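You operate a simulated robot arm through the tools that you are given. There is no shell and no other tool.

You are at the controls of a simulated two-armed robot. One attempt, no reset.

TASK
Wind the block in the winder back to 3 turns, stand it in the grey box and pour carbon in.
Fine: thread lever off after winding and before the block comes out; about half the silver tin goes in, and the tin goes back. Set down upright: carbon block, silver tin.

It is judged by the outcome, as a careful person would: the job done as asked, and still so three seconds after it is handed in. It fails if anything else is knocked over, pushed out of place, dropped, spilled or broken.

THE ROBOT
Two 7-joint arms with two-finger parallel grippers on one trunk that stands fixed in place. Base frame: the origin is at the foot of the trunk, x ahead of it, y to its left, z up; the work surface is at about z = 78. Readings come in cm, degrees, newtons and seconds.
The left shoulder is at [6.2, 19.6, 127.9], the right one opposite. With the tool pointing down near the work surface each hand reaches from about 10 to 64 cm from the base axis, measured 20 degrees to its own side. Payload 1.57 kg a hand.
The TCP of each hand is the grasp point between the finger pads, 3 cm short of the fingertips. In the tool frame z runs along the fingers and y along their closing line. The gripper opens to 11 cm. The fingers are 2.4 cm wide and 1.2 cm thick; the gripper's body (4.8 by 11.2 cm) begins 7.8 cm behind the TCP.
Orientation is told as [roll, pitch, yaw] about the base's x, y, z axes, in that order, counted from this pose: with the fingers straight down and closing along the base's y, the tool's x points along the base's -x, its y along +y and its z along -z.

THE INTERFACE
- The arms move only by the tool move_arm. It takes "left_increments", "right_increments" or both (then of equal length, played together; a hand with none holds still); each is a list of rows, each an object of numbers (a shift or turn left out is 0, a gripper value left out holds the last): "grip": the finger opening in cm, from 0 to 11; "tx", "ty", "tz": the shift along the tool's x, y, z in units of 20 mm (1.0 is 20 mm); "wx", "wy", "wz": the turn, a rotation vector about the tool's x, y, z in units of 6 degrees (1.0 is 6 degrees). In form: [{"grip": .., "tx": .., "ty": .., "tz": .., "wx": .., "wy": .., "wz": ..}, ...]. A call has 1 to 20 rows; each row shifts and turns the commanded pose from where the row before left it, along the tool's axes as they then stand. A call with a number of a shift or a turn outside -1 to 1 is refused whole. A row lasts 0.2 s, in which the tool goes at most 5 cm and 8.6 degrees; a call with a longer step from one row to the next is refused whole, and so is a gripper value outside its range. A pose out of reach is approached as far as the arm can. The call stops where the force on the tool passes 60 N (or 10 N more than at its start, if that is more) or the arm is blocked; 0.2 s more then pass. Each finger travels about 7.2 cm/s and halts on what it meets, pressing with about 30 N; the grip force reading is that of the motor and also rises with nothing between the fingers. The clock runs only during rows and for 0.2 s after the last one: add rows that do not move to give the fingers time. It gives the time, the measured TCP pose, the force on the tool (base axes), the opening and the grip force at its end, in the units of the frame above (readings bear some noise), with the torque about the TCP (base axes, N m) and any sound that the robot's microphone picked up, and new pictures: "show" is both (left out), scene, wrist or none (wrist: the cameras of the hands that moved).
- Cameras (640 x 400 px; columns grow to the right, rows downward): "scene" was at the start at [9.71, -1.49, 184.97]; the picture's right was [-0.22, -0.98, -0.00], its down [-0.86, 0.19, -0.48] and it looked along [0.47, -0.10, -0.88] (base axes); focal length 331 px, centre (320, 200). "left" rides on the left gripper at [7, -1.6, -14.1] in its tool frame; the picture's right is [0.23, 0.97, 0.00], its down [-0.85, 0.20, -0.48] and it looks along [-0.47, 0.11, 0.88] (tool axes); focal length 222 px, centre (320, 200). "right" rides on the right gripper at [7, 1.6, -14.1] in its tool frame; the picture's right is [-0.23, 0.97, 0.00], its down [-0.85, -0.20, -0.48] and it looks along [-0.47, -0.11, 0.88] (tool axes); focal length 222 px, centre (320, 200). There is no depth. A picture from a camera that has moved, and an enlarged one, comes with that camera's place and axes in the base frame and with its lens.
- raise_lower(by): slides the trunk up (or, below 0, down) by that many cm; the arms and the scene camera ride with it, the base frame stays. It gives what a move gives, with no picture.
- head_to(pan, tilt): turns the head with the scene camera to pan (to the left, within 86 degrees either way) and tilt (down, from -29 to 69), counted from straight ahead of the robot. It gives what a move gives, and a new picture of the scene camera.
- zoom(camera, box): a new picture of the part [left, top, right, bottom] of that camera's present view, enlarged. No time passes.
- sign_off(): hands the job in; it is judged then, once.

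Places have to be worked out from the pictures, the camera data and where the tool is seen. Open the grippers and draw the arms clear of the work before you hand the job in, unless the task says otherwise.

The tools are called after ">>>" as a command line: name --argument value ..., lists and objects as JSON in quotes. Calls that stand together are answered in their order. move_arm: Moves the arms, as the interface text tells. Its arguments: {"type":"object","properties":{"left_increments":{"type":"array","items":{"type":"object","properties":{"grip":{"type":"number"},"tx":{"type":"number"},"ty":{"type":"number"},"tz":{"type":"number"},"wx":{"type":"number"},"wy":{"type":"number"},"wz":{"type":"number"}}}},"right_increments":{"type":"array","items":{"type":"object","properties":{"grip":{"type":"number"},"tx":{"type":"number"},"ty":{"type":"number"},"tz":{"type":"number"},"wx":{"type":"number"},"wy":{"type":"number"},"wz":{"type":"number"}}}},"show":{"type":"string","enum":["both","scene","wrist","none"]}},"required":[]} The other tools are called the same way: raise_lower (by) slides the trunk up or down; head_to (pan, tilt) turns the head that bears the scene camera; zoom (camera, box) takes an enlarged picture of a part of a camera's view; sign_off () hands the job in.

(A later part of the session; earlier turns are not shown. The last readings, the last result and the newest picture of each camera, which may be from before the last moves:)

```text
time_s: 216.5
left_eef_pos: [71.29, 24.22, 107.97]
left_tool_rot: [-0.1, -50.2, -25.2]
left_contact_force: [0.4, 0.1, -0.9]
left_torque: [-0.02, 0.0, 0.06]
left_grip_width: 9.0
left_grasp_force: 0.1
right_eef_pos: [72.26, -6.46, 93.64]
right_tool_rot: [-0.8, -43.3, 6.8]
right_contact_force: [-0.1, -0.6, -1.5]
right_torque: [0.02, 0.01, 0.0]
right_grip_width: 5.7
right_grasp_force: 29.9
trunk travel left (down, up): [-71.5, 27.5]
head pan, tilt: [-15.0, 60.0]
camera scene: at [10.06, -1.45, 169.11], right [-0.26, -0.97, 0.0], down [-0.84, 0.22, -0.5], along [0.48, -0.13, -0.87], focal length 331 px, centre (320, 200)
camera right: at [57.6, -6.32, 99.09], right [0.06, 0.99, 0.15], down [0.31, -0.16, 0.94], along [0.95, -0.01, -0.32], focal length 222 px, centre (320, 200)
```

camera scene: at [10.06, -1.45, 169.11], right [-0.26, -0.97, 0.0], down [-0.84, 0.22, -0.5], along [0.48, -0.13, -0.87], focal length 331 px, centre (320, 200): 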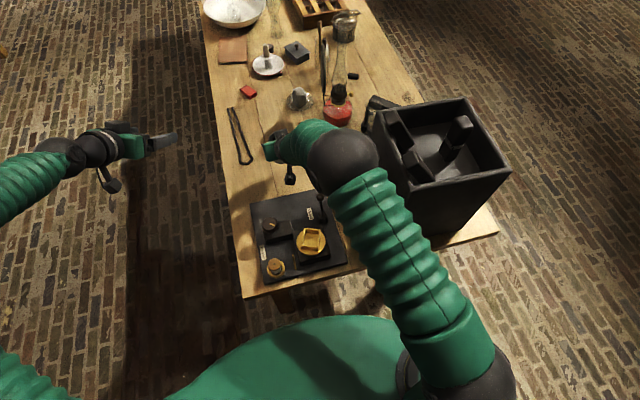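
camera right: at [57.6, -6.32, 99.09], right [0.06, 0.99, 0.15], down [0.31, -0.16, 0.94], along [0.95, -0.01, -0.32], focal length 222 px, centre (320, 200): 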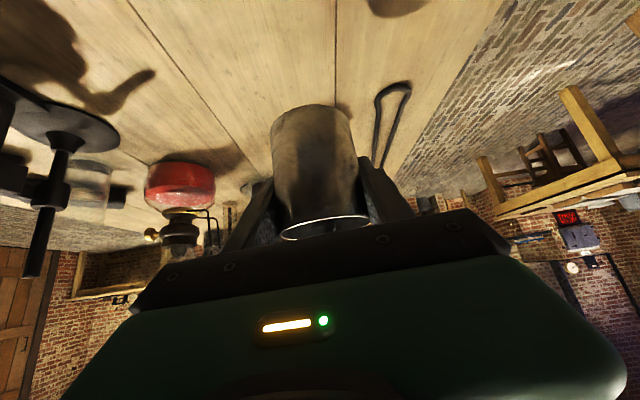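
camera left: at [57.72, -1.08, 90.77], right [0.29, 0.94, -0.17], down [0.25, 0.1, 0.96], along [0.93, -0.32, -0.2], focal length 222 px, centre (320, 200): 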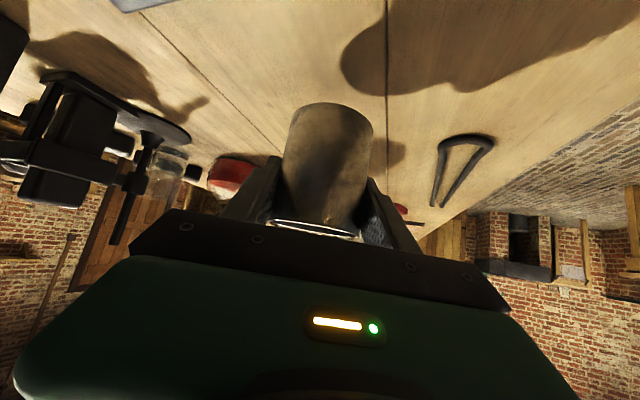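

Tin lifted by the right hand (1.5 N load). I raise the trunk 14 cm and draw the tin back and up.

>>> raise_lower --by 14

>>> move_arm --right_increments '[{"tx": -0.027, "ty": -0.1, "tz": -0.5}, {"tx": -0.027, "ty": -0.213, "tz": -0.91}, {"tx": -0.027, "ty": -0.213, "tz": -0.91}, {"tx": -0.027, "ty": -0.213, "tz": -0.91}, {"tx": -0.027, "ty": -0.213, "tz": -0.91}, {"tx": -0.027, "ty": -0.213, "tz": -0.91}, {"tx": -0.027, "ty": -0.213, "tz": -0.91}, {"tx": -0.027, "ty": -0.213, "tz": -0.91}, {"tx": -0.027, "ty": -0.213, "tz": -0.91}, {"tx": -0.027, "ty": -0.213, "tz": -0.91}, {"tx": -0.027, "ty": -0.213, "tz": -0.91}, {"tx": -0.027, "ty": -0.213, "tz": -0.91}, {"tx": -0.027, "ty": -0.213, "tz": -0.91}, {"tx": -0.027, "ty": -0.213, "tz": -0.91}, {"tx": -0.027, "ty": -0.213, "tz": -0.91}, {}]' --show "scene"

>>> zoom --camera "scene" --box '[260, 90, 400, 210]'

```text
time_s: 218.2
left_eef_pos: [71.46, 24.35, 122.05]
left_tool_rot: [-0.1, -50.2, -25.3]
left_contact_force: [0.0, 0.7, -0.3]
left_torque: [0.02, 0.02, -0.01]
left_grip_width: 9.01
left_grasp_force: 0.0
right_eef_pos: [72.42, -6.33, 107.59]
right_tool_rot: [-0.7, -43.4, 6.7]
right_contact_force: [-0.6, 0.5, -0.8]
right_torque: [0.0, 0.02, -0.02]
right_grip_width: 5.68
right_grasp_force: 30.3
trunk travel left (down, up): [-85.5, 13.5]
head pan, tilt: [-15.0, 60.0]
```

```text
time_s: 221.6
left_eef_pos: [71.37, 24.13, 121.94]
left_tool_rot: [0.0, -50.2, -25.3]
left_contact_force: [-0.5, 0.4, -1.4]
left_torque: [0.01, 0.0, 0.02]
left_grip_width: 9.0
left_grasp_force: 0.2
right_eef_pos: [55.27, -14.13, 127.4]
right_tool_rot: [-0.8, -43.3, 6.8]
right_contact_force: [0.2, -0.7, -1.5]
right_torque: [0.01, 0.03, 0.0]
right_grip_width: 5.68
right_grasp_force: 30.2
trunk travel left (down, up): [-85.5, 13.5]
head pan, tilt: [-15.0, 60.0]
camera scene: at [9.93, -1.53, 183.11], right [-0.26, -0.97, 0.0], down [-0.84, 0.22, -0.5], along [0.48, -0.13, -0.87], focal length 331 px, centre (320, 200)
```

scene: 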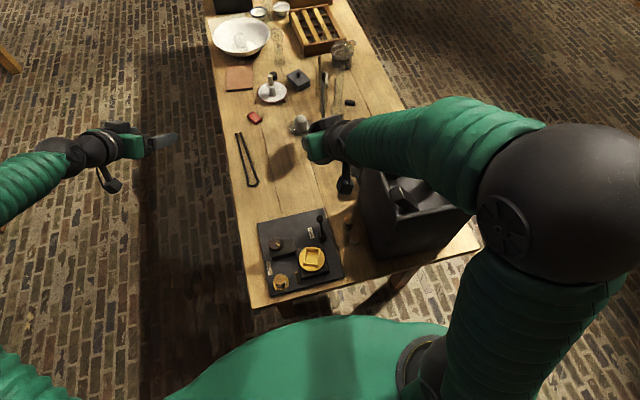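

```text
3.33 times, centred on (330, 150) of scene
camera zoom: at [9.93, -1.53, 183.11], right [-0.26, -0.97, 0.0], down [-0.84, 0.22, -0.5], along [0.48, -0.13, -0.87], focal length 1105 px, centre (287, 367)
```

zoom: 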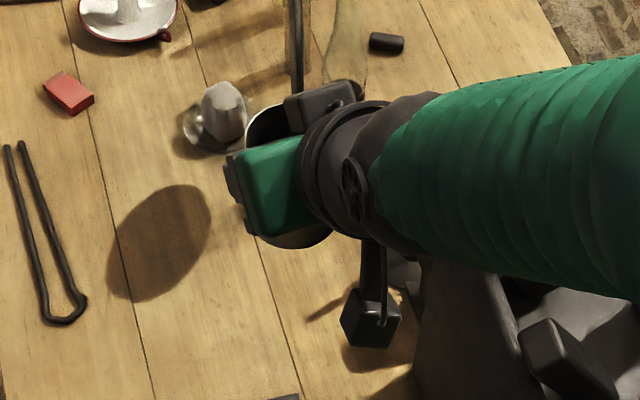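

Now I carry the tin over the box to about (46.5, -40) at z≈127.

>>> move_arm --right_increments '[{"tx": 0.16, "ty": -0.5, "tz": -0.155}, {"tx": 0.33, "ty": -0.95, "tz": -0.31}, {"tx": 0.33, "ty": -0.95, "tz": -0.31}, {"tx": 0.33, "ty": -0.95, "tz": -0.31}, {"tx": 0.33, "ty": -0.95, "tz": -0.31}, {"tx": 0.33, "ty": -0.95, "tz": -0.31}, {"tx": 0.33, "ty": -0.95, "tz": -0.31}, {"tx": 0.33, "ty": -0.95, "tz": -0.31}, {"tx": 0.33, "ty": -0.95, "tz": -0.31}, {"tx": 0.33, "ty": -0.95, "tz": -0.31}, {"tx": 0.33, "ty": -0.95, "tz": -0.31}, {"tx": 0.33, "ty": -0.95, "tz": -0.31}, {"tx": 0.33, "ty": -0.95, "tz": -0.31}, {"tx": 0.16, "ty": -0.5, "tz": -0.155}, {}]' --show "both"

>>> zoom --camera "scene" --box '[350, 90, 510, 250]'

```text
time_s: 224.8
left_eef_pos: [71.35, 24.12, 122.0]
left_tool_rot: [0.0, -50.1, -25.4]
left_contact_force: [0.4, -0.6, 0.0]
left_torque: [-0.03, -0.02, 0.04]
left_grip_width: 8.99
left_grasp_force: 0.1
right_eef_pos: [46.52, -40.14, 127.64]
right_tool_rot: [-0.7, -43.3, 6.6]
right_contact_force: [0.1, 0.4, -0.6]
right_torque: [0.01, -0.01, 0.01]
right_grip_width: 5.7
right_grasp_force: 30.3
trunk travel left (down, up): [-85.5, 13.5]
head pan, tilt: [-15.0, 60.0]
camera scene: at [9.89, -1.74, 183.11], right [-0.26, -0.97, 0.0], down [-0.84, 0.22, -0.5], along [0.48, -0.13, -0.87], focal length 331 px, centre (320, 200)
camera right: at [31.73, -40.11, 133.14], right [0.06, 0.99, 0.15], down [0.31, -0.16, 0.94], along [0.95, -0.01, -0.32], focal length 222 px, centre (320, 200)
```

scene: 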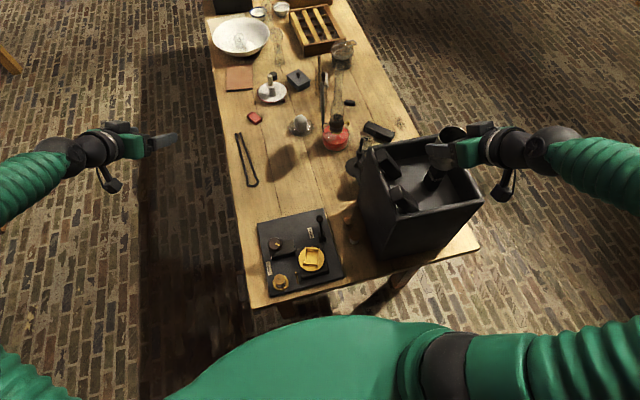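
right: 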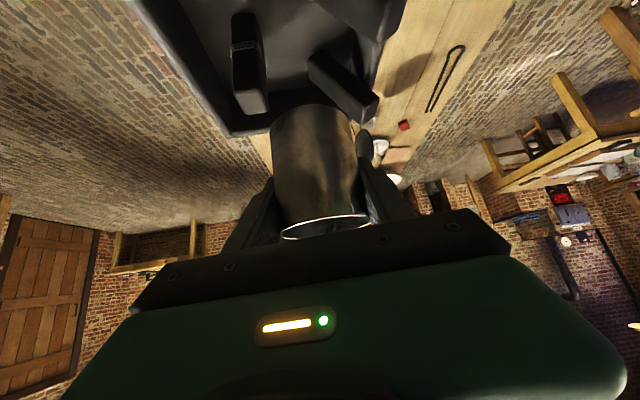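

```text
2.50 times, centred on (430, 170) of scene
camera zoom: at [9.89, -1.74, 183.11], right [-0.26, -0.97, 0.0], down [-0.84, 0.22, -0.5], along [0.48, -0.13, -0.87], focal length 829 px, centre (45, 275)
```

zoom: 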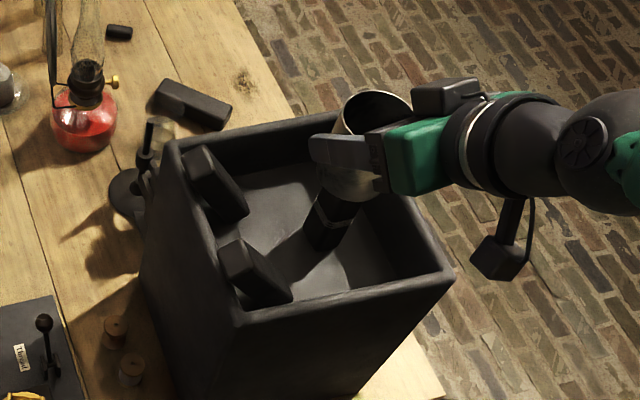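

In position. I lower to z≈121 and tilt 60° toward -y about the horizontal heading axis, then look.

>>> move_arm --right_increments '[{"tx": 0.745, "tz": 0.78}, {"tx": 0.745, "tz": 0.78}, {"tx": 0.745, "tz": 0.78}, {"wx": -0.727, "wz": 0.687}, {"wx": -0.727, "wz": 0.687}, {"wx": -0.727, "wz": 0.687}, {"wx": -0.727, "wz": 0.687}, {"wx": -0.727, "wz": 0.687}, {"wx": -0.727, "wz": 0.687}, {"wx": -0.727, "wz": 0.687}, {"wx": -0.727, "wz": 0.687}, {"wx": -0.727, "wz": 0.687}, {"wx": -0.727, "wz": 0.687}, {}]' --show "both"

>>> zoom --camera "scene" --box '[380, 90, 480, 220]'

```text
time_s: 227.8
left_eef_pos: [71.29, 24.0, 122.14]
left_tool_rot: [0.1, -50.2, -25.4]
left_contact_force: [-0.3, -0.1, 0.5]
left_torque: [0.01, 0.01, -0.05]
left_grip_width: 8.99
left_grasp_force: 0.1
right_eef_pos: [46.22, -40.61, 121.16]
right_tool_rot: [66.8, -20.3, -33.0]
right_contact_force: [-0.1, 0.2, -1.1]
right_torque: [-0.02, -0.02, 0.02]
right_grip_width: 5.69
right_grasp_force: 30.0
trunk travel left (down, up): [-85.5, 13.5]
head pan, tilt: [-15.0, 60.0]
camera scene: at [9.85, -1.88, 183.12], right [-0.26, -0.97, 0.0], down [-0.84, 0.22, -0.5], along [0.48, -0.13, -0.87], focal length 331 px, centre (320, 200)
camera right: at [32.13, -46.02, 125.29], right [0.13, 0.37, 0.92], down [0.39, -0.87, 0.3], along [0.91, 0.32, -0.26], focal length 222 px, centre (320, 200)
```

scene: 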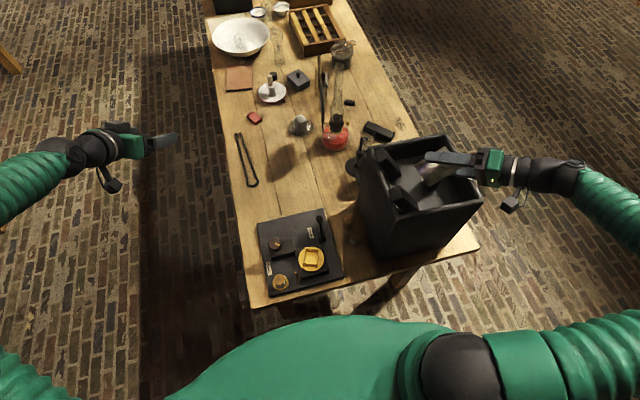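
right: 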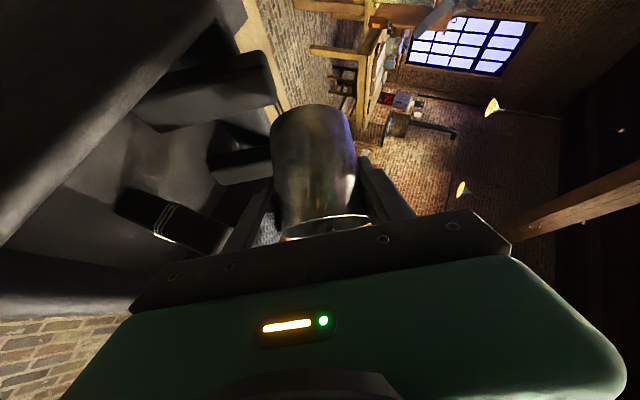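

```text
3.08 times, centred on (430, 155) of scene
camera zoom: at [9.85, -1.88, 183.12], right [-0.26, -0.97, 0.0], down [-0.84, 0.22, -0.5], along [0.48, -0.13, -0.87], focal length 1020 px, centre (-18, 338)
```

zoom: 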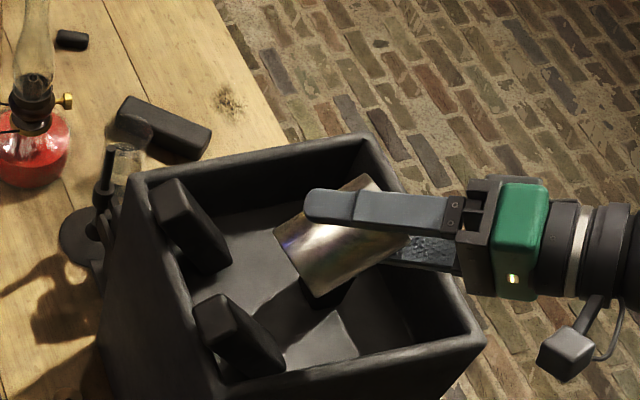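

At 60° nothing has spilled yet. I go on to 75° and hold, watching floor and load.

>>> move_arm --right_increments '[{"wx": -0.727, "wz": 0.687}, {"wx": -0.727, "wz": 0.687}, {"wx": -0.364, "wz": 0.344}, {}, {}, {}]' --show "none"

>>> zoom --camera "scene" --box '[390, 130, 480, 220]'

>>> zoom --camera "right" --box '[0, 50, 300, 300]'

```text
time_s: 229.2
left_eef_pos: [71.34, 23.94, 121.95]
left_tool_rot: [0.1, -50.2, -25.5]
left_contact_force: [-0.4, 0.0, -0.1]
left_torque: [-0.03, 0.01, 0.04]
left_grip_width: 9.0
left_grasp_force: 0.0
right_eef_pos: [46.32, -40.56, 121.18]
right_tool_rot: [78.5, -10.5, -36.2]
right_contact_force: [0.8, -0.1, -0.7]
right_torque: [0.0, -0.01, 0.0]
right_grip_width: 5.66
right_grasp_force: 30.4
trunk travel left (down, up): [-85.5, 13.5]
head pan, tilt: [-15.0, 60.0]
```

```text
4.44 times, centred on (435, 175) of scene
camera zoom: at [9.87, -1.88, 183.11], right [-0.26, -0.97, 0.0], down [-0.84, 0.22, -0.5], along [0.48, -0.13, -0.87], focal length 1473 px, centre (-191, 311)
```

zoom: 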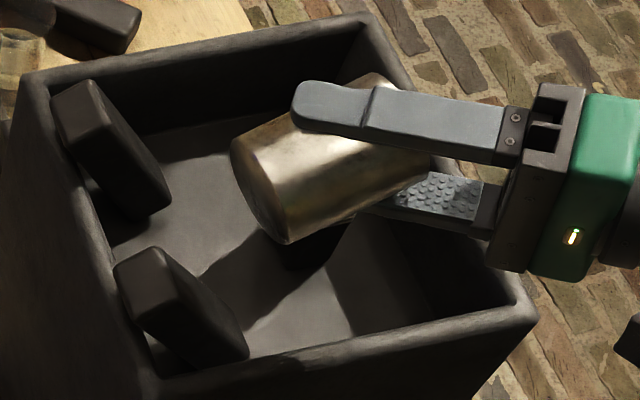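

```text
1.60 times, centred on (150, 175) of right
camera zoom: at [32.29, -46.98, 124.21], right [0.15, 0.13, 0.98], down [0.39, -0.92, 0.06], along [0.91, 0.38, -0.19], focal length 355 px, centre (592, 240)
```

zoom: 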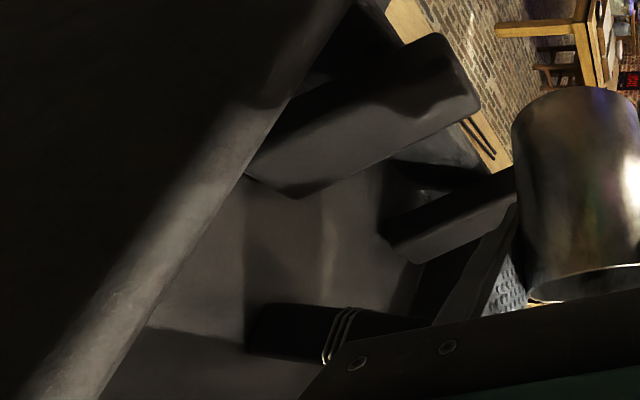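

No carbon visible yet. Continue to 84° and hold.

>>> move_arm --right_increments '[{"wx": -0.364, "wz": 0.344}, {"wx": -0.364, "wz": 0.344}, {"wx": -0.364, "wz": 0.344}, {}, {}, {}]' --show "none"

>>> zoom --camera "scene" --box '[390, 130, 480, 220]'

>>> zoom --camera "right" --box '[0, 50, 300, 300]'

```text
time_s: 230.6
left_eef_pos: [71.4, 23.91, 121.98]
left_tool_rot: [0.2, -50.2, -25.4]
left_contact_force: [-0.3, -0.6, 0.6]
left_torque: [0.02, -0.02, -0.04]
left_grip_width: 9.0
left_grasp_force: 0.0
right_eef_pos: [46.37, -40.45, 121.18]
right_tool_rot: [85.3, -4.4, -37.0]
right_contact_force: [0.6, -0.4, -0.2]
right_torque: [-0.01, -0.01, 0.03]
right_grip_width: 5.72
right_grasp_force: 29.5
trunk travel left (down, up): [-85.5, 13.5]
head pan, tilt: [-15.0, 60.0]
```

```text
4.44 times, centred on (435, 175) of scene
camera zoom: at [9.88, -1.87, 183.11], right [-0.26, -0.97, 0.0], down [-0.84, 0.22, -0.5], along [0.48, -0.13, -0.87], focal length 1473 px, centre (-191, 311)
```

zoom: 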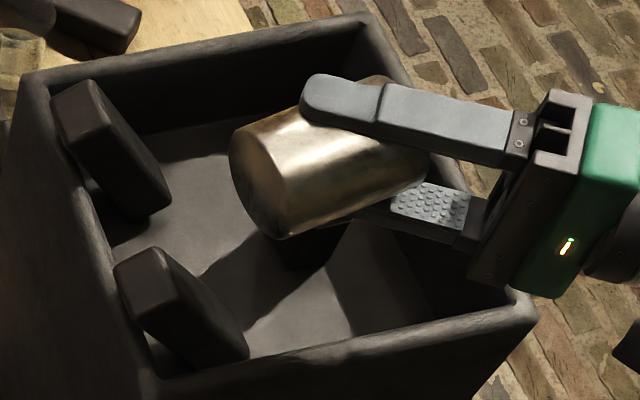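

```text
1.60 times, centred on (150, 175) of right
camera zoom: at [32.32, -47.32, 123.45], right [0.17, -0.03, 0.99], down [0.39, -0.92, -0.09], along [0.9, 0.4, -0.14], focal length 355 px, centre (592, 240)
```

zoom: 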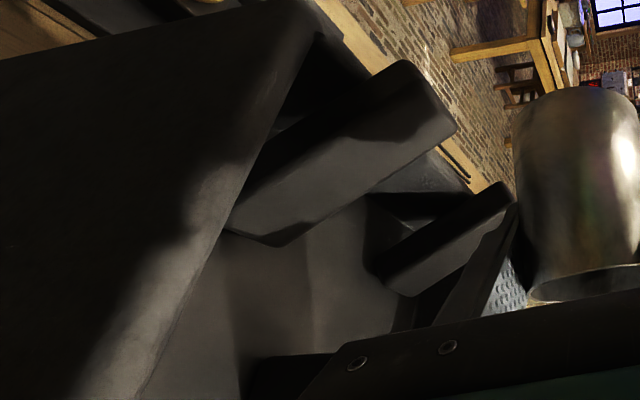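

The load reading seems to be falling; I zoom on the landing area to see whether carbon is arriving.

>>> zoom --camera "scene" --box '[410, 175, 460, 215]'

>>> move_arm --right_increments '[{}, {}, {}]' --show "none"

>>> zoom --camera "scene" --box '[410, 175, 460, 215]'

```text
10.00 times, centred on (435, 195) of scene
camera zoom: at [9.88, -1.87, 183.11], right [-0.26, -0.97, 0.0], down [-0.84, 0.22, -0.5], along [0.48, -0.13, -0.87], focal length 3314 px, centre (-830, 250)
```

zoom: 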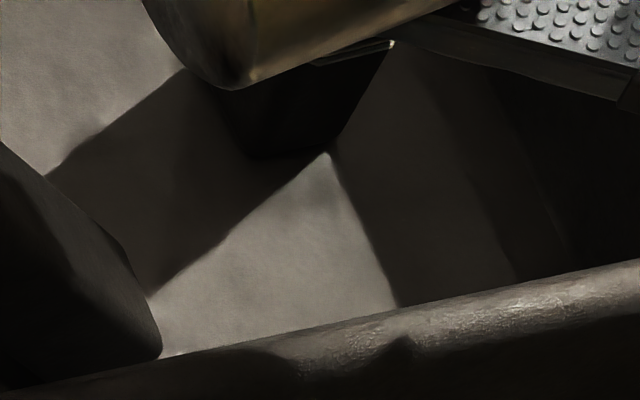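

```text
time_s: 231.3
left_eef_pos: [71.36, 23.98, 122.04]
left_tool_rot: [0.1, -50.2, -25.5]
left_contact_force: [0.2, 0.8, -0.2]
left_torque: [0.03, -0.02, 0.03]
left_grip_width: 8.99
left_grasp_force: 0.1
right_eef_pos: [46.32, -40.5, 121.14]
right_tool_rot: [85.3, -4.3, -37.1]
right_contact_force: [-0.2, 1.4, -1.0]
right_torque: [0.01, -0.01, 0.0]
right_grip_width: 5.69
right_grasp_force: 30.3
trunk travel left (down, up): [-85.5, 13.5]
head pan, tilt: [-15.0, 60.0]
```

```text
10.00 times, centred on (435, 195) of scene
camera zoom: at [9.87, -1.87, 183.11], right [-0.26, -0.97, 0.0], down [-0.84, 0.22, -0.5], along [0.48, -0.13, -0.87], focal length 3314 px, centre (-830, 250)
```

zoom: 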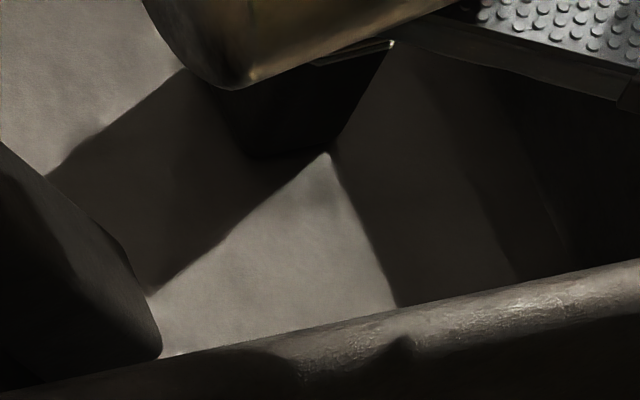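

Floor is still clean. I go on in ~5° steps: to 90°, then check.

>>> move_arm --right_increments '[{"wx": -0.364, "wz": 0.344}, {"wx": -0.364, "wz": 0.344}, {}, {}, {}]' --show "none"

>>> zoom --camera "scene" --box '[410, 165, 460, 215]'

>>> move_arm --right_increments '[{"wx": -0.364, "wz": 0.344}, {"wx": -0.364, "wz": 0.344}, {}, {}, {}]' --show "none"

>>> zoom --camera "scene" --box '[410, 165, 460, 215]'

```text
time_s: 232.6
left_eef_pos: [71.27, 24.03, 121.94]
left_tool_rot: [0.1, -50.1, -25.4]
left_contact_force: [0.5, 0.0, 0.4]
left_torque: [-0.02, 0.01, -0.04]
left_grip_width: 9.01
left_grasp_force: 0.1
right_eef_pos: [46.34, -40.47, 121.05]
right_tool_rot: [89.6, -0.3, -37.2]
right_contact_force: [0.2, -0.1, -1.0]
right_torque: [-0.01, 0.01, -0.05]
right_grip_width: 5.67
right_grasp_force: 29.8
trunk travel left (down, up): [-85.5, 13.5]
head pan, tilt: [-15.0, 60.0]
```

```text
8.00 times, centred on (435, 190) of scene
camera zoom: at [9.89, -1.87, 183.11], right [-0.26, -0.97, 0.0], down [-0.84, 0.22, -0.5], along [0.48, -0.13, -0.87], focal length 2652 px, centre (-600, 280)
```

zoom: 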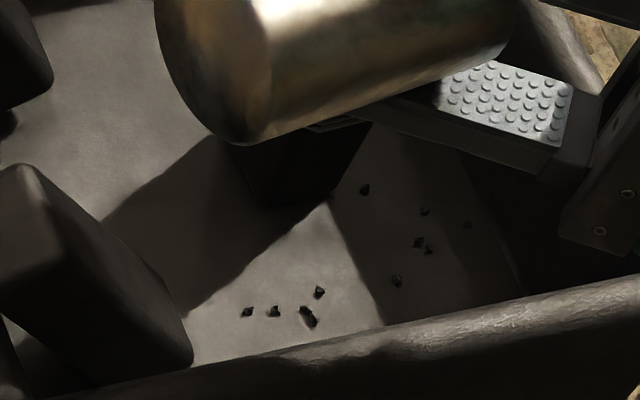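

```text
time_s: 233.8
left_eef_pos: [71.28, 23.88, 121.97]
left_tool_rot: [0.1, -50.2, -25.4]
left_contact_force: [0.1, -0.1, -0.1]
left_torque: [0.04, -0.04, 0.01]
left_grip_width: 9.01
left_grasp_force: 0.1
right_eef_pos: [46.38, -40.53, 121.16]
right_tool_rot: [94.0, 3.9, -37.1]
right_contact_force: [-0.6, -0.3, -1.2]
right_torque: [-0.02, 0.02, -0.02]
right_grip_width: 5.7
right_grasp_force: 30.3
trunk travel left (down, up): [-85.5, 13.5]
head pan, tilt: [-15.0, 60.0]
```

```text
8.00 times, centred on (435, 190) of scene
camera zoom: at [9.89, -1.87, 183.11], right [-0.26, -0.97, 0.0], down [-0.84, 0.22, -0.5], along [0.48, -0.13, -0.87], focal length 2652 px, centre (-600, 280)
```

zoom: 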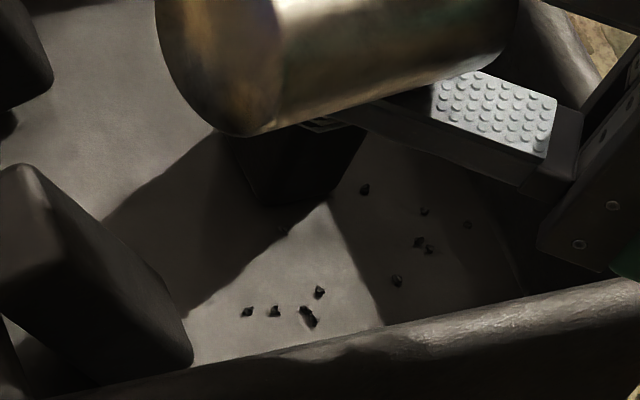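

Granules have started to fall (about ten). I lower everything 2.5 cm to reduce bouncing, and continue in small steps.

>>> raise_lower --by -2.5

>>> move_arm --right_increments '[{"wx": -0.364, "wz": 0.344}, {}, {"wx": -0.364, "wz": 0.344}, {}, {}, {}]' --show "none"

>>> zoom --camera "scene" --box '[400, 155, 470, 215]'

```text
time_s: 234.5
left_eef_pos: [71.33, 23.95, 119.62]
left_tool_rot: [0.1, -50.1, -25.5]
left_contact_force: [1.0, 0.9, 0.1]
left_torque: [-0.03, 0.03, 0.0]
left_grip_width: 9.01
left_grasp_force: 0.1
right_eef_pos: [46.37, -40.4, 118.62]
right_tool_rot: [94.1, 3.8, -37.1]
right_contact_force: [-0.2, 0.2, -0.8]
right_torque: [-0.01, -0.02, 0.01]
right_grip_width: 5.7
right_grasp_force: 29.7
trunk travel left (down, up): [-83.0, 16.0]
head pan, tilt: [-15.0, 60.0]
```

```text
time_s: 235.9
left_eef_pos: [71.35, 23.97, 119.56]
left_tool_rot: [0.1, -50.2, -25.5]
left_contact_force: [-0.5, -0.4, 0.4]
left_torque: [0.01, 0.01, 0.0]
left_grip_width: 8.98
left_grasp_force: 0.1
right_eef_pos: [46.5, -40.38, 118.71]
right_tool_rot: [98.5, 7.9, -36.6]
right_contact_force: [-0.3, 0.2, -0.1]
right_torque: [-0.03, -0.03, 0.0]
right_grip_width: 5.68
right_grasp_force: 30.1
trunk travel left (down, up): [-83.0, 16.0]
head pan, tilt: [-15.0, 60.0]
```

```text
6.67 times, centred on (435, 185) of scene
camera zoom: at [9.86, -1.87, 180.62], right [-0.26, -0.97, 0.0], down [-0.84, 0.22, -0.5], along [0.48, -0.13, -0.87], focal length 2210 px, centre (-447, 300)
```

zoom: 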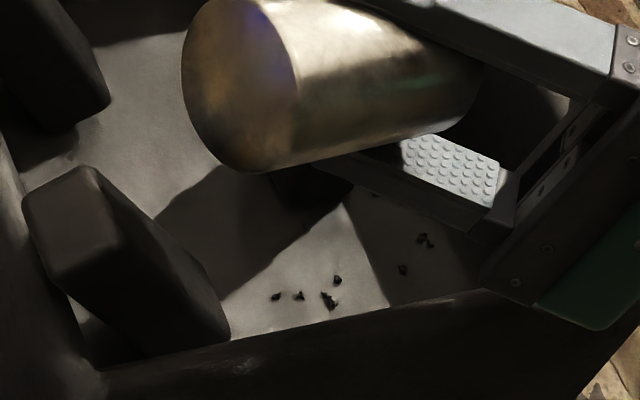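

Only a few more. I continue to ~108°.

>>> move_arm --right_increments '[{"wx": -0.364, "wz": 0.344}, {}, {"wx": -0.364, "wz": 0.344}, {}, {}, {}]' --show "none"

>>> zoom --camera "scene" --box '[400, 155, 470, 215]'

>>> move_arm --right_increments '[{"wx": -0.364, "wz": 0.344}, {}, {"wx": -0.364, "wz": 0.344}, {}, {}]' --show "none"

>>> zoom --camera "scene" --box '[400, 155, 470, 215]'

```text
time_s: 237.3
left_eef_pos: [71.33, 24.06, 119.58]
left_tool_rot: [0.1, -50.2, -25.5]
left_contact_force: [0.6, 0.4, -0.2]
left_torque: [-0.02, -0.01, 0.01]
left_grip_width: 9.03
left_grasp_force: 0.0
right_eef_pos: [46.36, -40.39, 118.6]
right_tool_rot: [102.9, 11.9, -35.9]
right_contact_force: [0.9, -0.8, -1.3]
right_torque: [-0.01, 0.0, 0.04]
right_grip_width: 5.68
right_grasp_force: 29.9
trunk travel left (down, up): [-83.0, 16.0]
head pan, tilt: [-15.0, 60.0]
```

```text
6.67 times, centred on (435, 185) of scene
camera zoom: at [9.87, -1.86, 180.61], right [-0.26, -0.97, 0.0], down [-0.84, 0.22, -0.5], along [0.48, -0.13, -0.87], focal length 2210 px, centre (-447, 300)
```

zoom: 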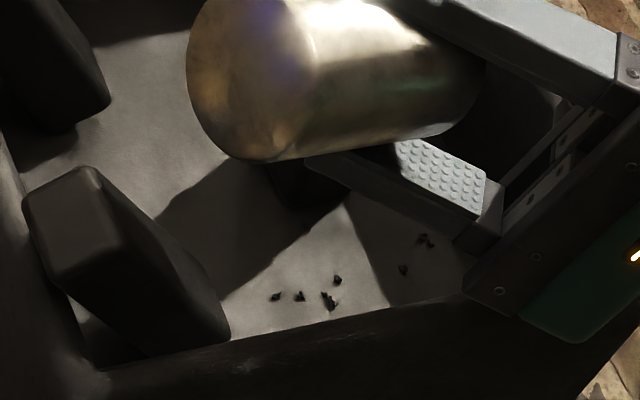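

```text
time_s: 238.5
left_eef_pos: [71.4, 24.04, 119.56]
left_tool_rot: [0.1, -50.2, -25.6]
left_contact_force: [-1.3, -0.3, 0.0]
left_torque: [0.0, 0.0, -0.02]
left_grip_width: 8.98
left_grasp_force: 0.0
right_eef_pos: [46.38, -40.36, 118.66]
right_tool_rot: [107.5, 15.9, -34.8]
right_contact_force: [-0.6, -0.3, -0.7]
right_torque: [0.03, 0.0, 0.03]
right_grip_width: 5.67
right_grasp_force: 30.4
trunk travel left (down, up): [-83.0, 16.0]
head pan, tilt: [-15.0, 60.0]
```

```text
6.67 times, centred on (435, 185) of scene
camera zoom: at [9.86, -1.86, 180.62], right [-0.26, -0.97, 0.0], down [-0.84, 0.22, -0.5], along [0.48, -0.13, -0.87], focal length 2210 px, centre (-447, 300)
```

zoom: 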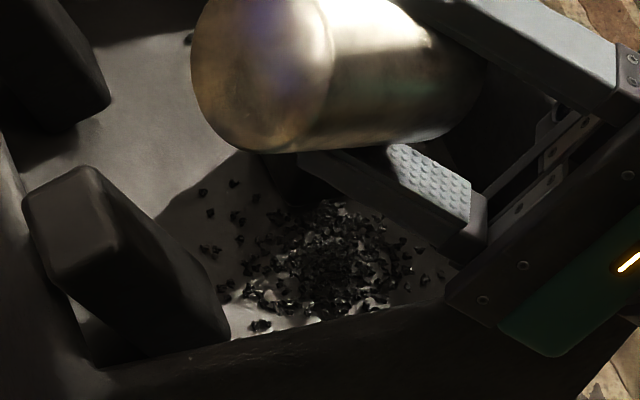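

A slab slid out at ~114°. I tilt back upright right away and check what remains.

>>> move_arm --right_increments '[{"wx": 0.727, "wz": -0.687}, {"wx": 0.727, "wz": -0.687}, {"wx": 0.727, "wz": -0.687}, {"wx": 0.727, "wz": -0.687}, {"wx": 0.727, "wz": -0.687}, {"wx": 0.727, "wz": -0.687}, {"wx": 0.727, "wz": -0.687}, {"wx": 0.727, "wz": -0.687}, {"wx": 0.727, "wz": -0.687}, {"wx": 0.727, "wz": -0.687}, {"wx": 0.727, "wz": -0.687}, {"wx": 0.727, "wz": -0.687}, {"wx": 0.727, "wz": -0.687}, {"wx": 0.727, "wz": -0.687}, {"wx": 0.727, "wz": -0.687}, {"wx": 0.727, "wz": -0.687}, {"wx": 0.727, "wz": -0.687}, {"wx": 0.727, "wz": -0.687}, {"wx": 0.727, "wz": -0.687}, {}]' --show "scene"

>>> zoom --camera "scene" --box '[400, 110, 480, 210]'

>>> zoom --camera "scene" --box '[420, 110, 470, 160]'

```text
time_s: 242.7
left_eef_pos: [71.42, 24.08, 119.55]
left_tool_rot: [0.0, -50.2, -25.3]
left_contact_force: [-0.3, -0.6, -0.3]
left_torque: [0.02, -0.02, 0.0]
left_grip_width: 9.0
left_grasp_force: 0.0
right_eef_pos: [46.43, -40.35, 118.59]
right_tool_rot: [-0.8, -43.4, 6.7]
right_contact_force: [-0.3, 0.7, -1.3]
right_torque: [-0.01, 0.01, -0.01]
right_grip_width: 5.68
right_grasp_force: 30.2
trunk travel left (down, up): [-83.0, 16.0]
head pan, tilt: [-15.0, 60.0]
camera scene: at [9.87, -1.7, 180.62], right [-0.26, -0.97, 0.0], down [-0.84, 0.22, -0.5], along [0.48, -0.13, -0.87], focal length 331 px, centre (320, 200)
```

scene: 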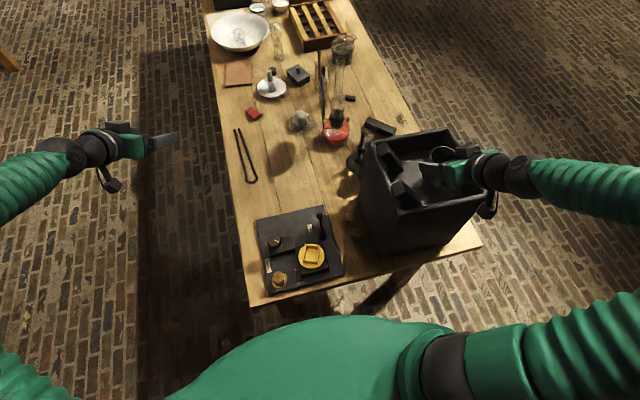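

```text
4.00 times, centred on (440, 160) of scene
camera zoom: at [9.87, -1.7, 180.62], right [-0.26, -0.97, 0.0], down [-0.84, 0.22, -0.5], along [0.48, -0.13, -0.87], focal length 1326 px, centre (-160, 360)
```

zoom: 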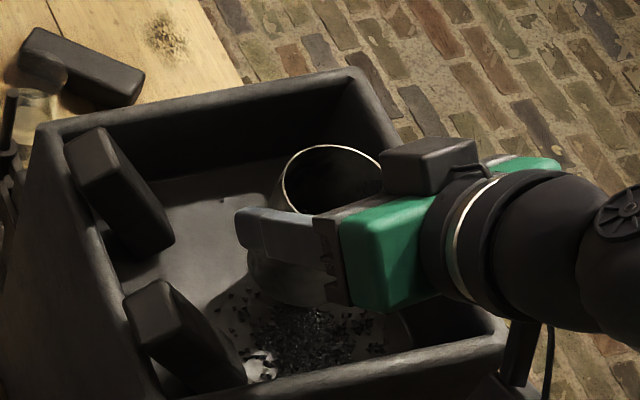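

```text
8.00 times, centred on (445, 135) of scene
camera zoom: at [9.87, -1.7, 180.62], right [-0.26, -0.97, 0.0], down [-0.84, 0.22, -0.5], along [0.48, -0.13, -0.87], focal length 2652 px, centre (-680, 720)
```

zoom: 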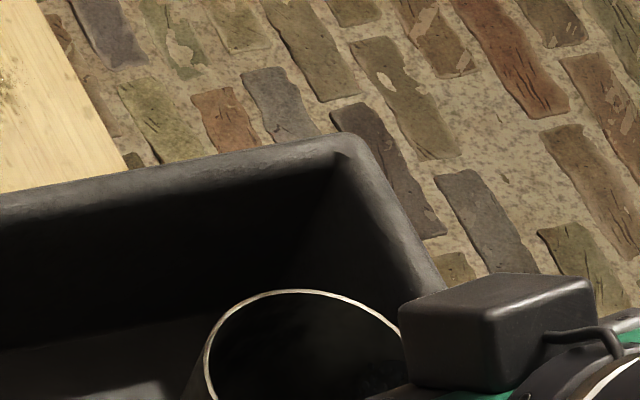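

I lift and bring the tin to where the head camera can look down into it.

>>> move_arm --right_increments '[{"tx": -0.687, "tz": -0.727}, {"tx": -0.687, "tz": -0.727}, {"tx": -0.687, "tz": -0.727}, {"tx": -0.687, "tz": -0.727}, {"tx": -0.687, "tz": -0.727}, {"tx": 0.118, "ty": 0.936, "tz": -0.113}, {"tx": 0.118, "ty": 0.936, "tz": -0.113}, {"tx": 0.118, "ty": 0.936, "tz": -0.113}, {"tx": 0.118, "ty": 0.936, "tz": -0.113}, {"tx": 0.118, "ty": 0.936, "tz": -0.113}, {"tx": 0.118, "ty": 0.936, "tz": -0.113}, {"tx": 0.118, "ty": 0.936, "tz": -0.113}, {"tx": 0.118, "ty": 0.936, "tz": -0.113}, {"tx": 0.118, "ty": 0.936, "tz": -0.113}, {"tx": 0.118, "ty": 0.936, "tz": -0.113}, {"tx": 0.118, "ty": 0.936, "tz": -0.113}, {}]' --show "scene"

>>> zoom --camera "scene" --box '[370, 110, 480, 240]'

>>> zoom --camera "scene" --box '[340, 120, 410, 190]'

```text
time_s: 246.3
left_eef_pos: [71.28, 24.2, 119.53]
left_tool_rot: [0.1, -50.2, -25.4]
left_contact_force: [0.5, -0.5, -0.1]
left_torque: [-0.01, 0.0, 0.0]
left_grip_width: 8.99
left_grasp_force: 0.0
right_eef_pos: [42.48, -20.61, 130.02]
right_tool_rot: [-0.8, -43.2, 6.7]
right_contact_force: [0.1, 0.7, -0.4]
right_torque: [0.0, 0.02, -0.03]
right_grip_width: 5.67
right_grasp_force: 30.0
right hand out of reach, approached as far as the arm can: row 14, 15, 16
trunk travel left (down, up): [-83.0, 16.0]
head pan, tilt: [-15.0, 60.0]
camera scene: at [9.82, -1.56, 180.62], right [-0.26, -0.97, 0.0], down [-0.84, 0.22, -0.5], along [0.48, -0.13, -0.87], focal length 331 px, centre (320, 200)
```

scene: 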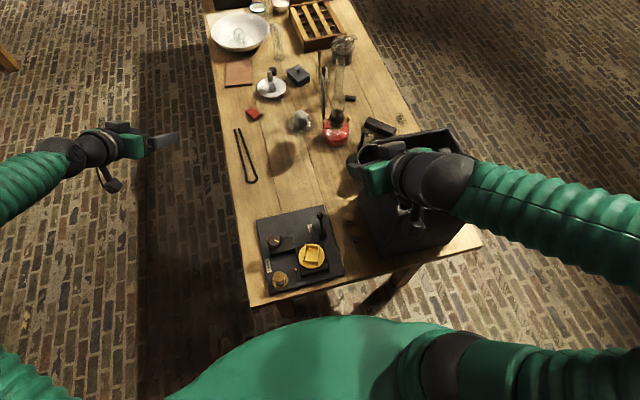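

```text
3.08 times, centred on (425, 175) of scene
camera zoom: at [9.82, -1.56, 180.62], right [-0.26, -0.97, 0.0], down [-0.84, 0.22, -0.5], along [0.48, -0.13, -0.87], focal length 1020 px, centre (-3, 277)
```

zoom: 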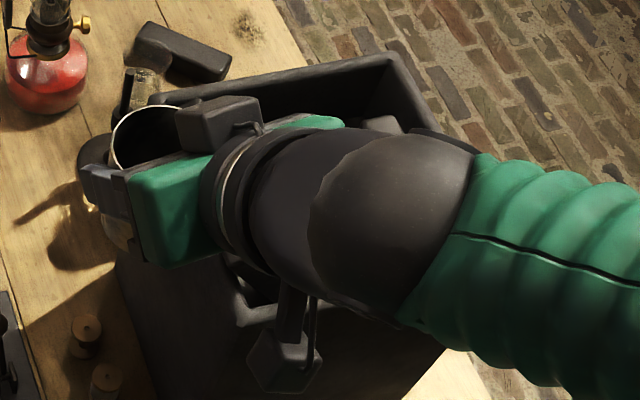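

```text
5.71 times, centred on (375, 155) of scene
camera zoom: at [9.82, -1.56, 180.62], right [-0.26, -0.97, 0.0], down [-0.84, 0.22, -0.5], along [0.48, -0.13, -0.87], focal length 1894 px, centre (6, 457)
```

zoom: 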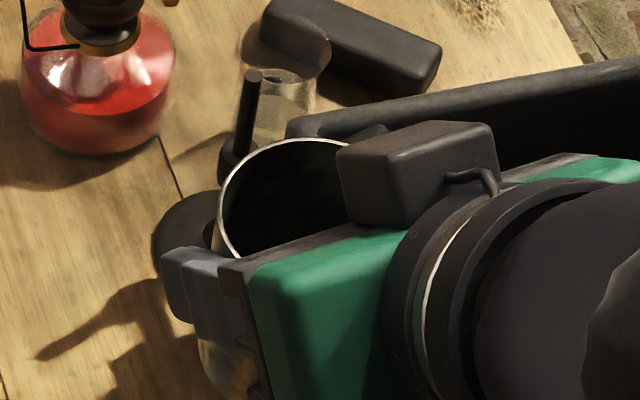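

I can't see the bottom from here. I move the tin out a bit and lean its mouth 36° toward the head camera (safe, granules hold well past that).

>>> move_arm --right_increments '[{"tx": -0.85, "ty": -0.33, "tz": 0.8}, {"tx": -0.85, "ty": -0.33, "tz": 0.8}, {"tx": -0.85, "ty": -0.33, "tz": 0.8}, {"tx": -0.85, "ty": -0.33, "tz": 0.8}, {"wy": -1}, {"wy": -1}, {"wy": -1}, {"wy": -1}, {"wy": -1}, {"wy": -1}, {}]' --show "scene"

>>> zoom --camera "scene" --box '[350, 90, 430, 170]'

```text
time_s: 248.7
left_eef_pos: [71.26, 24.13, 119.54]
left_tool_rot: [-0.1, -50.2, -25.3]
left_contact_force: [0.5, 0.5, -0.1]
left_torque: [0.03, 0.02, -0.01]
left_grip_width: 8.99
left_grasp_force: 0.1
right_eef_pos: [53.9, -20.98, 132.34]
right_tool_rot: [-3.1, -79.3, 9.1]
right_contact_force: [-0.4, -0.7, -0.1]
right_torque: [-0.01, 0.04, -0.02]
right_grip_width: 5.64
right_grasp_force: 29.8
right hand out of reach, approached as far as the arm can: row 9, 10
trunk travel left (down, up): [-83.0, 16.0]
head pan, tilt: [-15.0, 60.0]
camera scene: at [9.88, -1.53, 180.62], right [-0.26, -0.97, 0.0], down [-0.84, 0.22, -0.5], along [0.48, -0.13, -0.87], focal length 331 px, centre (320, 200)
```

scene: 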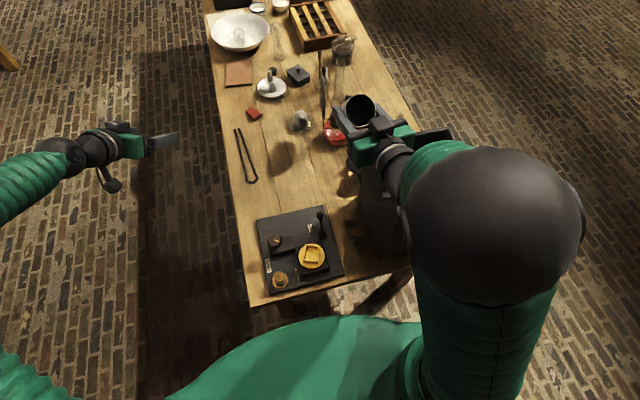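

```text
5.00 times, centred on (390, 130) of scene
camera zoom: at [9.88, -1.53, 180.62], right [-0.26, -0.97, 0.0], down [-0.84, 0.22, -0.5], along [0.48, -0.13, -0.87], focal length 1657 px, centre (-30, 550)
```

zoom: 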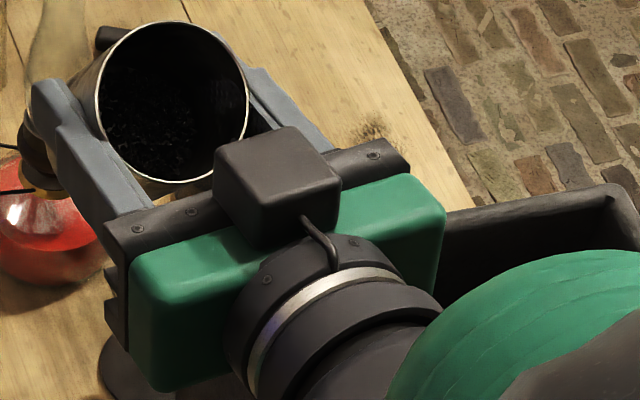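

Now I can see into the tin; zoom in.

>>> zoom --camera "scene" --box '[358, 88, 388, 118]'

>>> zoom --camera "scene" --box '[390, 120, 480, 210]'

```text
13.33 times, centred on (373, 103) of scene
camera zoom: at [9.88, -1.53, 180.62], right [-0.26, -0.97, 0.0], down [-0.84, 0.22, -0.5], along [0.48, -0.13, -0.87], focal length 4419 px, centre (-387, 1493)
```

zoom: 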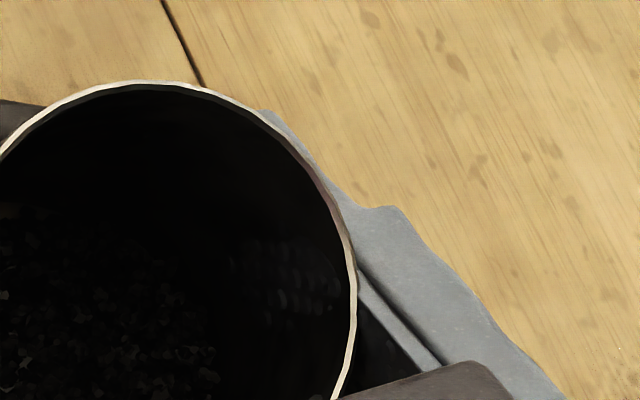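

```text
4.44 times, centred on (435, 165) of scene
camera zoom: at [9.88, -1.53, 180.62], right [-0.26, -0.97, 0.0], down [-0.84, 0.22, -0.5], along [0.48, -0.13, -0.87], focal length 1473 px, centre (-191, 356)
```

zoom: 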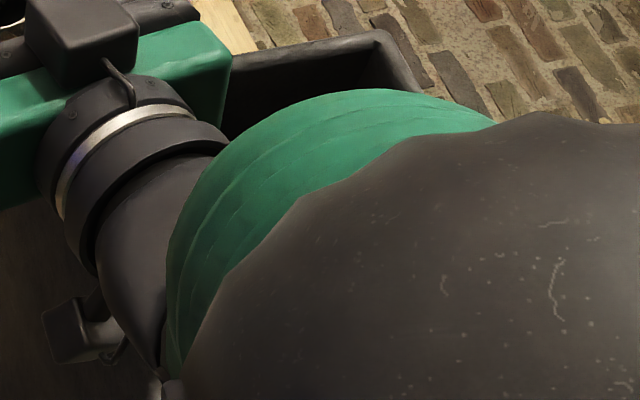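

>>> zoom --camera "scene" --box '[342, 88, 382, 128]'

```text
10.00 times, centred on (362, 108) of scene
camera zoom: at [9.88, -1.53, 180.62], right [-0.26, -0.97, 0.0], down [-0.84, 0.22, -0.5], along [0.48, -0.13, -0.87], focal length 3314 px, centre (-100, 1120)
```

zoom: 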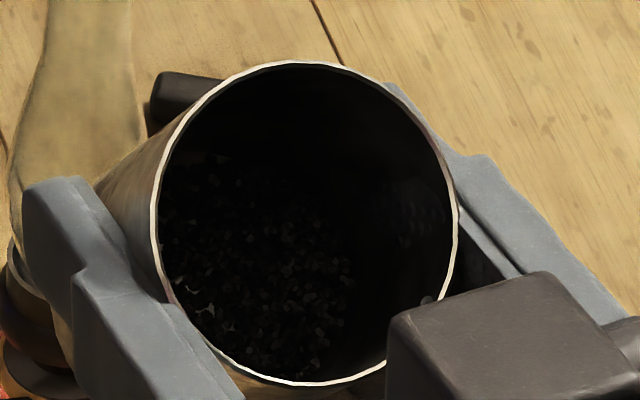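

The tin still holds a good amount. I set it upright again and look at the pile in the box.

>>> move_arm --right_increments '[{"wy": 1}, {"wy": 1}, {"wy": 1}, {"wy": 1}, {"wy": 1}, {"wy": 0.98}, {}]' --show "scene"

>>> zoom --camera "scene" --box '[380, 130, 480, 230]'

```text
time_s: 250.3
left_eef_pos: [71.36, 24.27, 119.36]
left_tool_rot: [0.0, -50.3, -25.3]
left_contact_force: [0.2, -0.2, 0.5]
left_torque: [0.02, 0.02, -0.03]
left_grip_width: 9.02
left_grasp_force: 0.0
right_eef_pos: [53.96, -20.89, 132.41]
right_tool_rot: [-0.9, -43.3, 6.6]
right_contact_force: [-0.1, -0.1, -1.0]
right_torque: [0.01, 0.01, -0.05]
right_grip_width: 5.67
right_grasp_force: 30.5
trunk travel left (down, up): [-83.0, 16.0]
head pan, tilt: [-15.0, 60.0]
camera scene: at [9.93, -1.55, 180.61], right [-0.26, -0.97, 0.0], down [-0.84, 0.22, -0.5], along [0.48, -0.13, -0.87], focal length 331 px, centre (320, 200)
```

scene: 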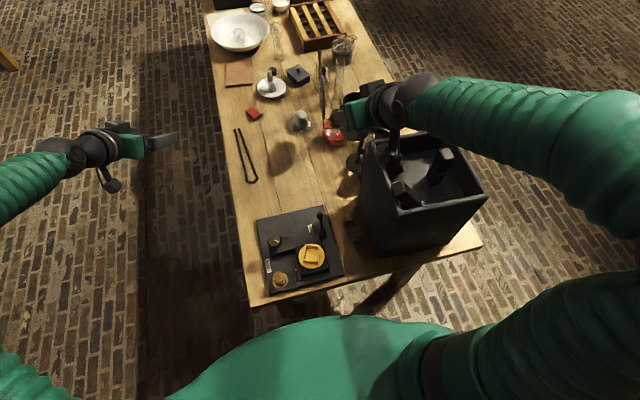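

```text
4.00 times, centred on (430, 180) of scene
camera zoom: at [9.93, -1.55, 180.61], right [-0.26, -0.97, 0.0], down [-0.84, 0.22, -0.5], along [0.48, -0.13, -0.87], focal length 1326 px, centre (-120, 280)
```

zoom: 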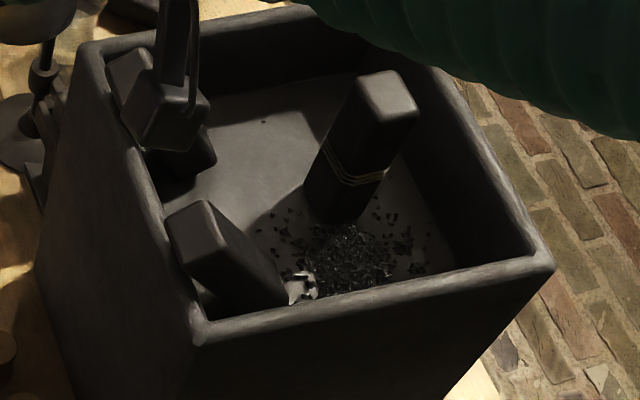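

>>> zoom --camera "scene" --box '[412, 178, 452, 208]'

>>> zoom --camera "scene" --box '[335, 85, 385, 135]'

```text
13.33 times, centred on (432, 193) of scene
camera zoom: at [9.93, -1.55, 180.61], right [-0.26, -0.97, 0.0], down [-0.84, 0.22, -0.5], along [0.48, -0.13, -0.87], focal length 4419 px, centre (-1173, 293)
```

zoom: 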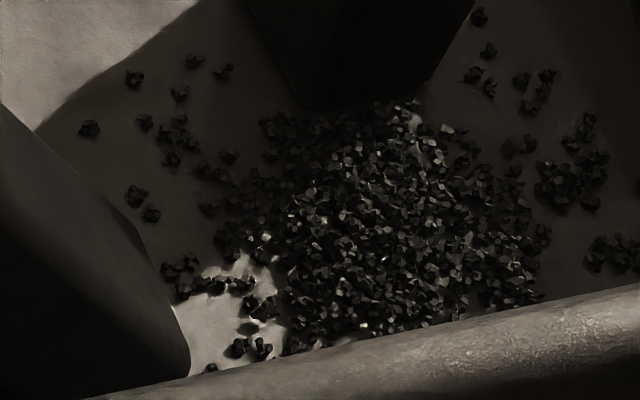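

```text
8.00 times, centred on (360, 110) of scene
camera zoom: at [9.93, -1.55, 180.61], right [-0.26, -0.97, 0.0], down [-0.84, 0.22, -0.5], along [0.48, -0.13, -0.87], focal length 2652 px, centre (0, 920)
```

zoom: 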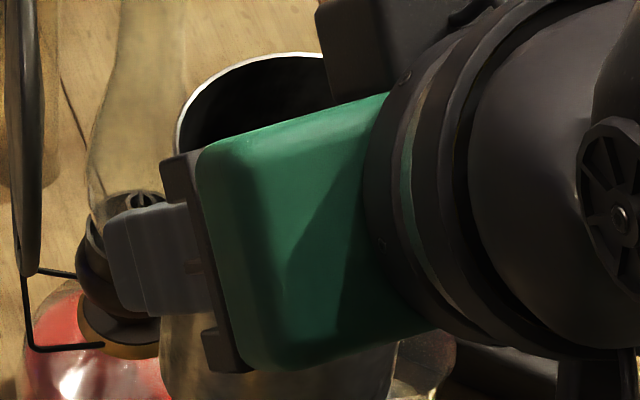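

The pile looks like perhaps a third of the contents. To measure what's left, I aim the tin's mouth straight at the head camera.

>>> move_arm --right_increments '[{"wy": -1}, {"wy": -1}, {"wy": -1}, {"wy": -1}, {"wy": -1}, {"wy": -1}, {"wx": 0.186, "wz": -0.98}, {"wx": 0.186, "wz": -0.98}, {"wx": 0.186, "wz": -0.98}, {"wx": 0.186, "wz": -0.98}, {}]' --show "scene"

>>> zoom --camera "scene" --box '[340, 85, 390, 135]'

```text
time_s: 252.7
left_eef_pos: [71.28, 24.14, 119.53]
left_tool_rot: [-0.1, -50.2, -25.3]
left_contact_force: [-0.6, 0.6, 0.3]
left_torque: [0.02, 0.0, -0.04]
left_grip_width: 9.01
left_grasp_force: 0.2
right_eef_pos: [54.43, -21.1, 132.58]
right_tool_rot: [-68.2, -63.4, 71.9]
right_contact_force: [-0.2, 0.6, -1.0]
right_torque: [0.02, 0.05, -0.01]
right_grip_width: 5.67
right_grasp_force: 30.4
right hand out of reach, approached as far as the arm can: row 9
trunk travel left (down, up): [-83.0, 16.0]
head pan, tilt: [-15.0, 60.0]
camera scene: at [9.88, -1.54, 180.62], right [-0.26, -0.97, 0.0], down [-0.84, 0.22, -0.5], along [0.48, -0.13, -0.87], focal length 331 px, centre (320, 200)
```

scene: 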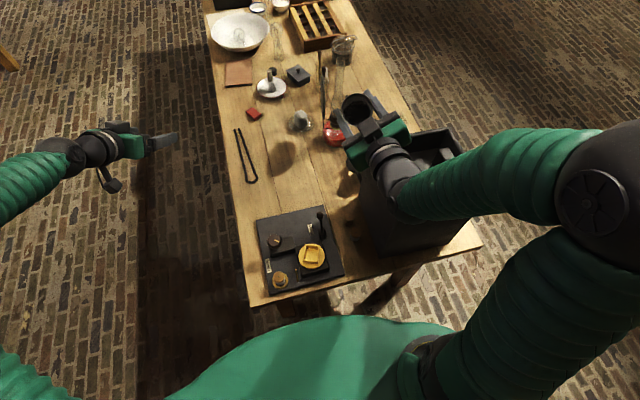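

```text
8.00 times, centred on (365, 110) of scene
camera zoom: at [9.88, -1.54, 180.62], right [-0.26, -0.97, 0.0], down [-0.84, 0.22, -0.5], along [0.48, -0.13, -0.87], focal length 2652 px, centre (-40, 920)
```

zoom: 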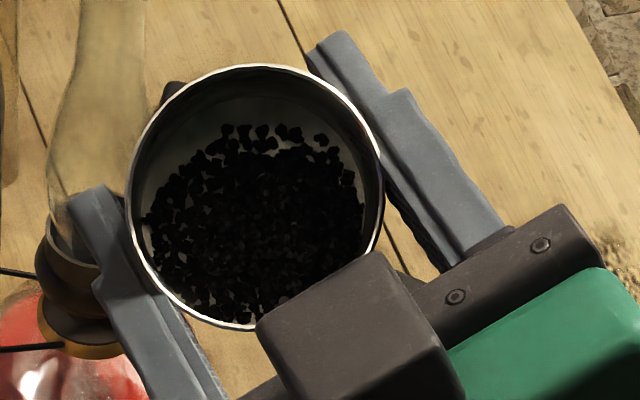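

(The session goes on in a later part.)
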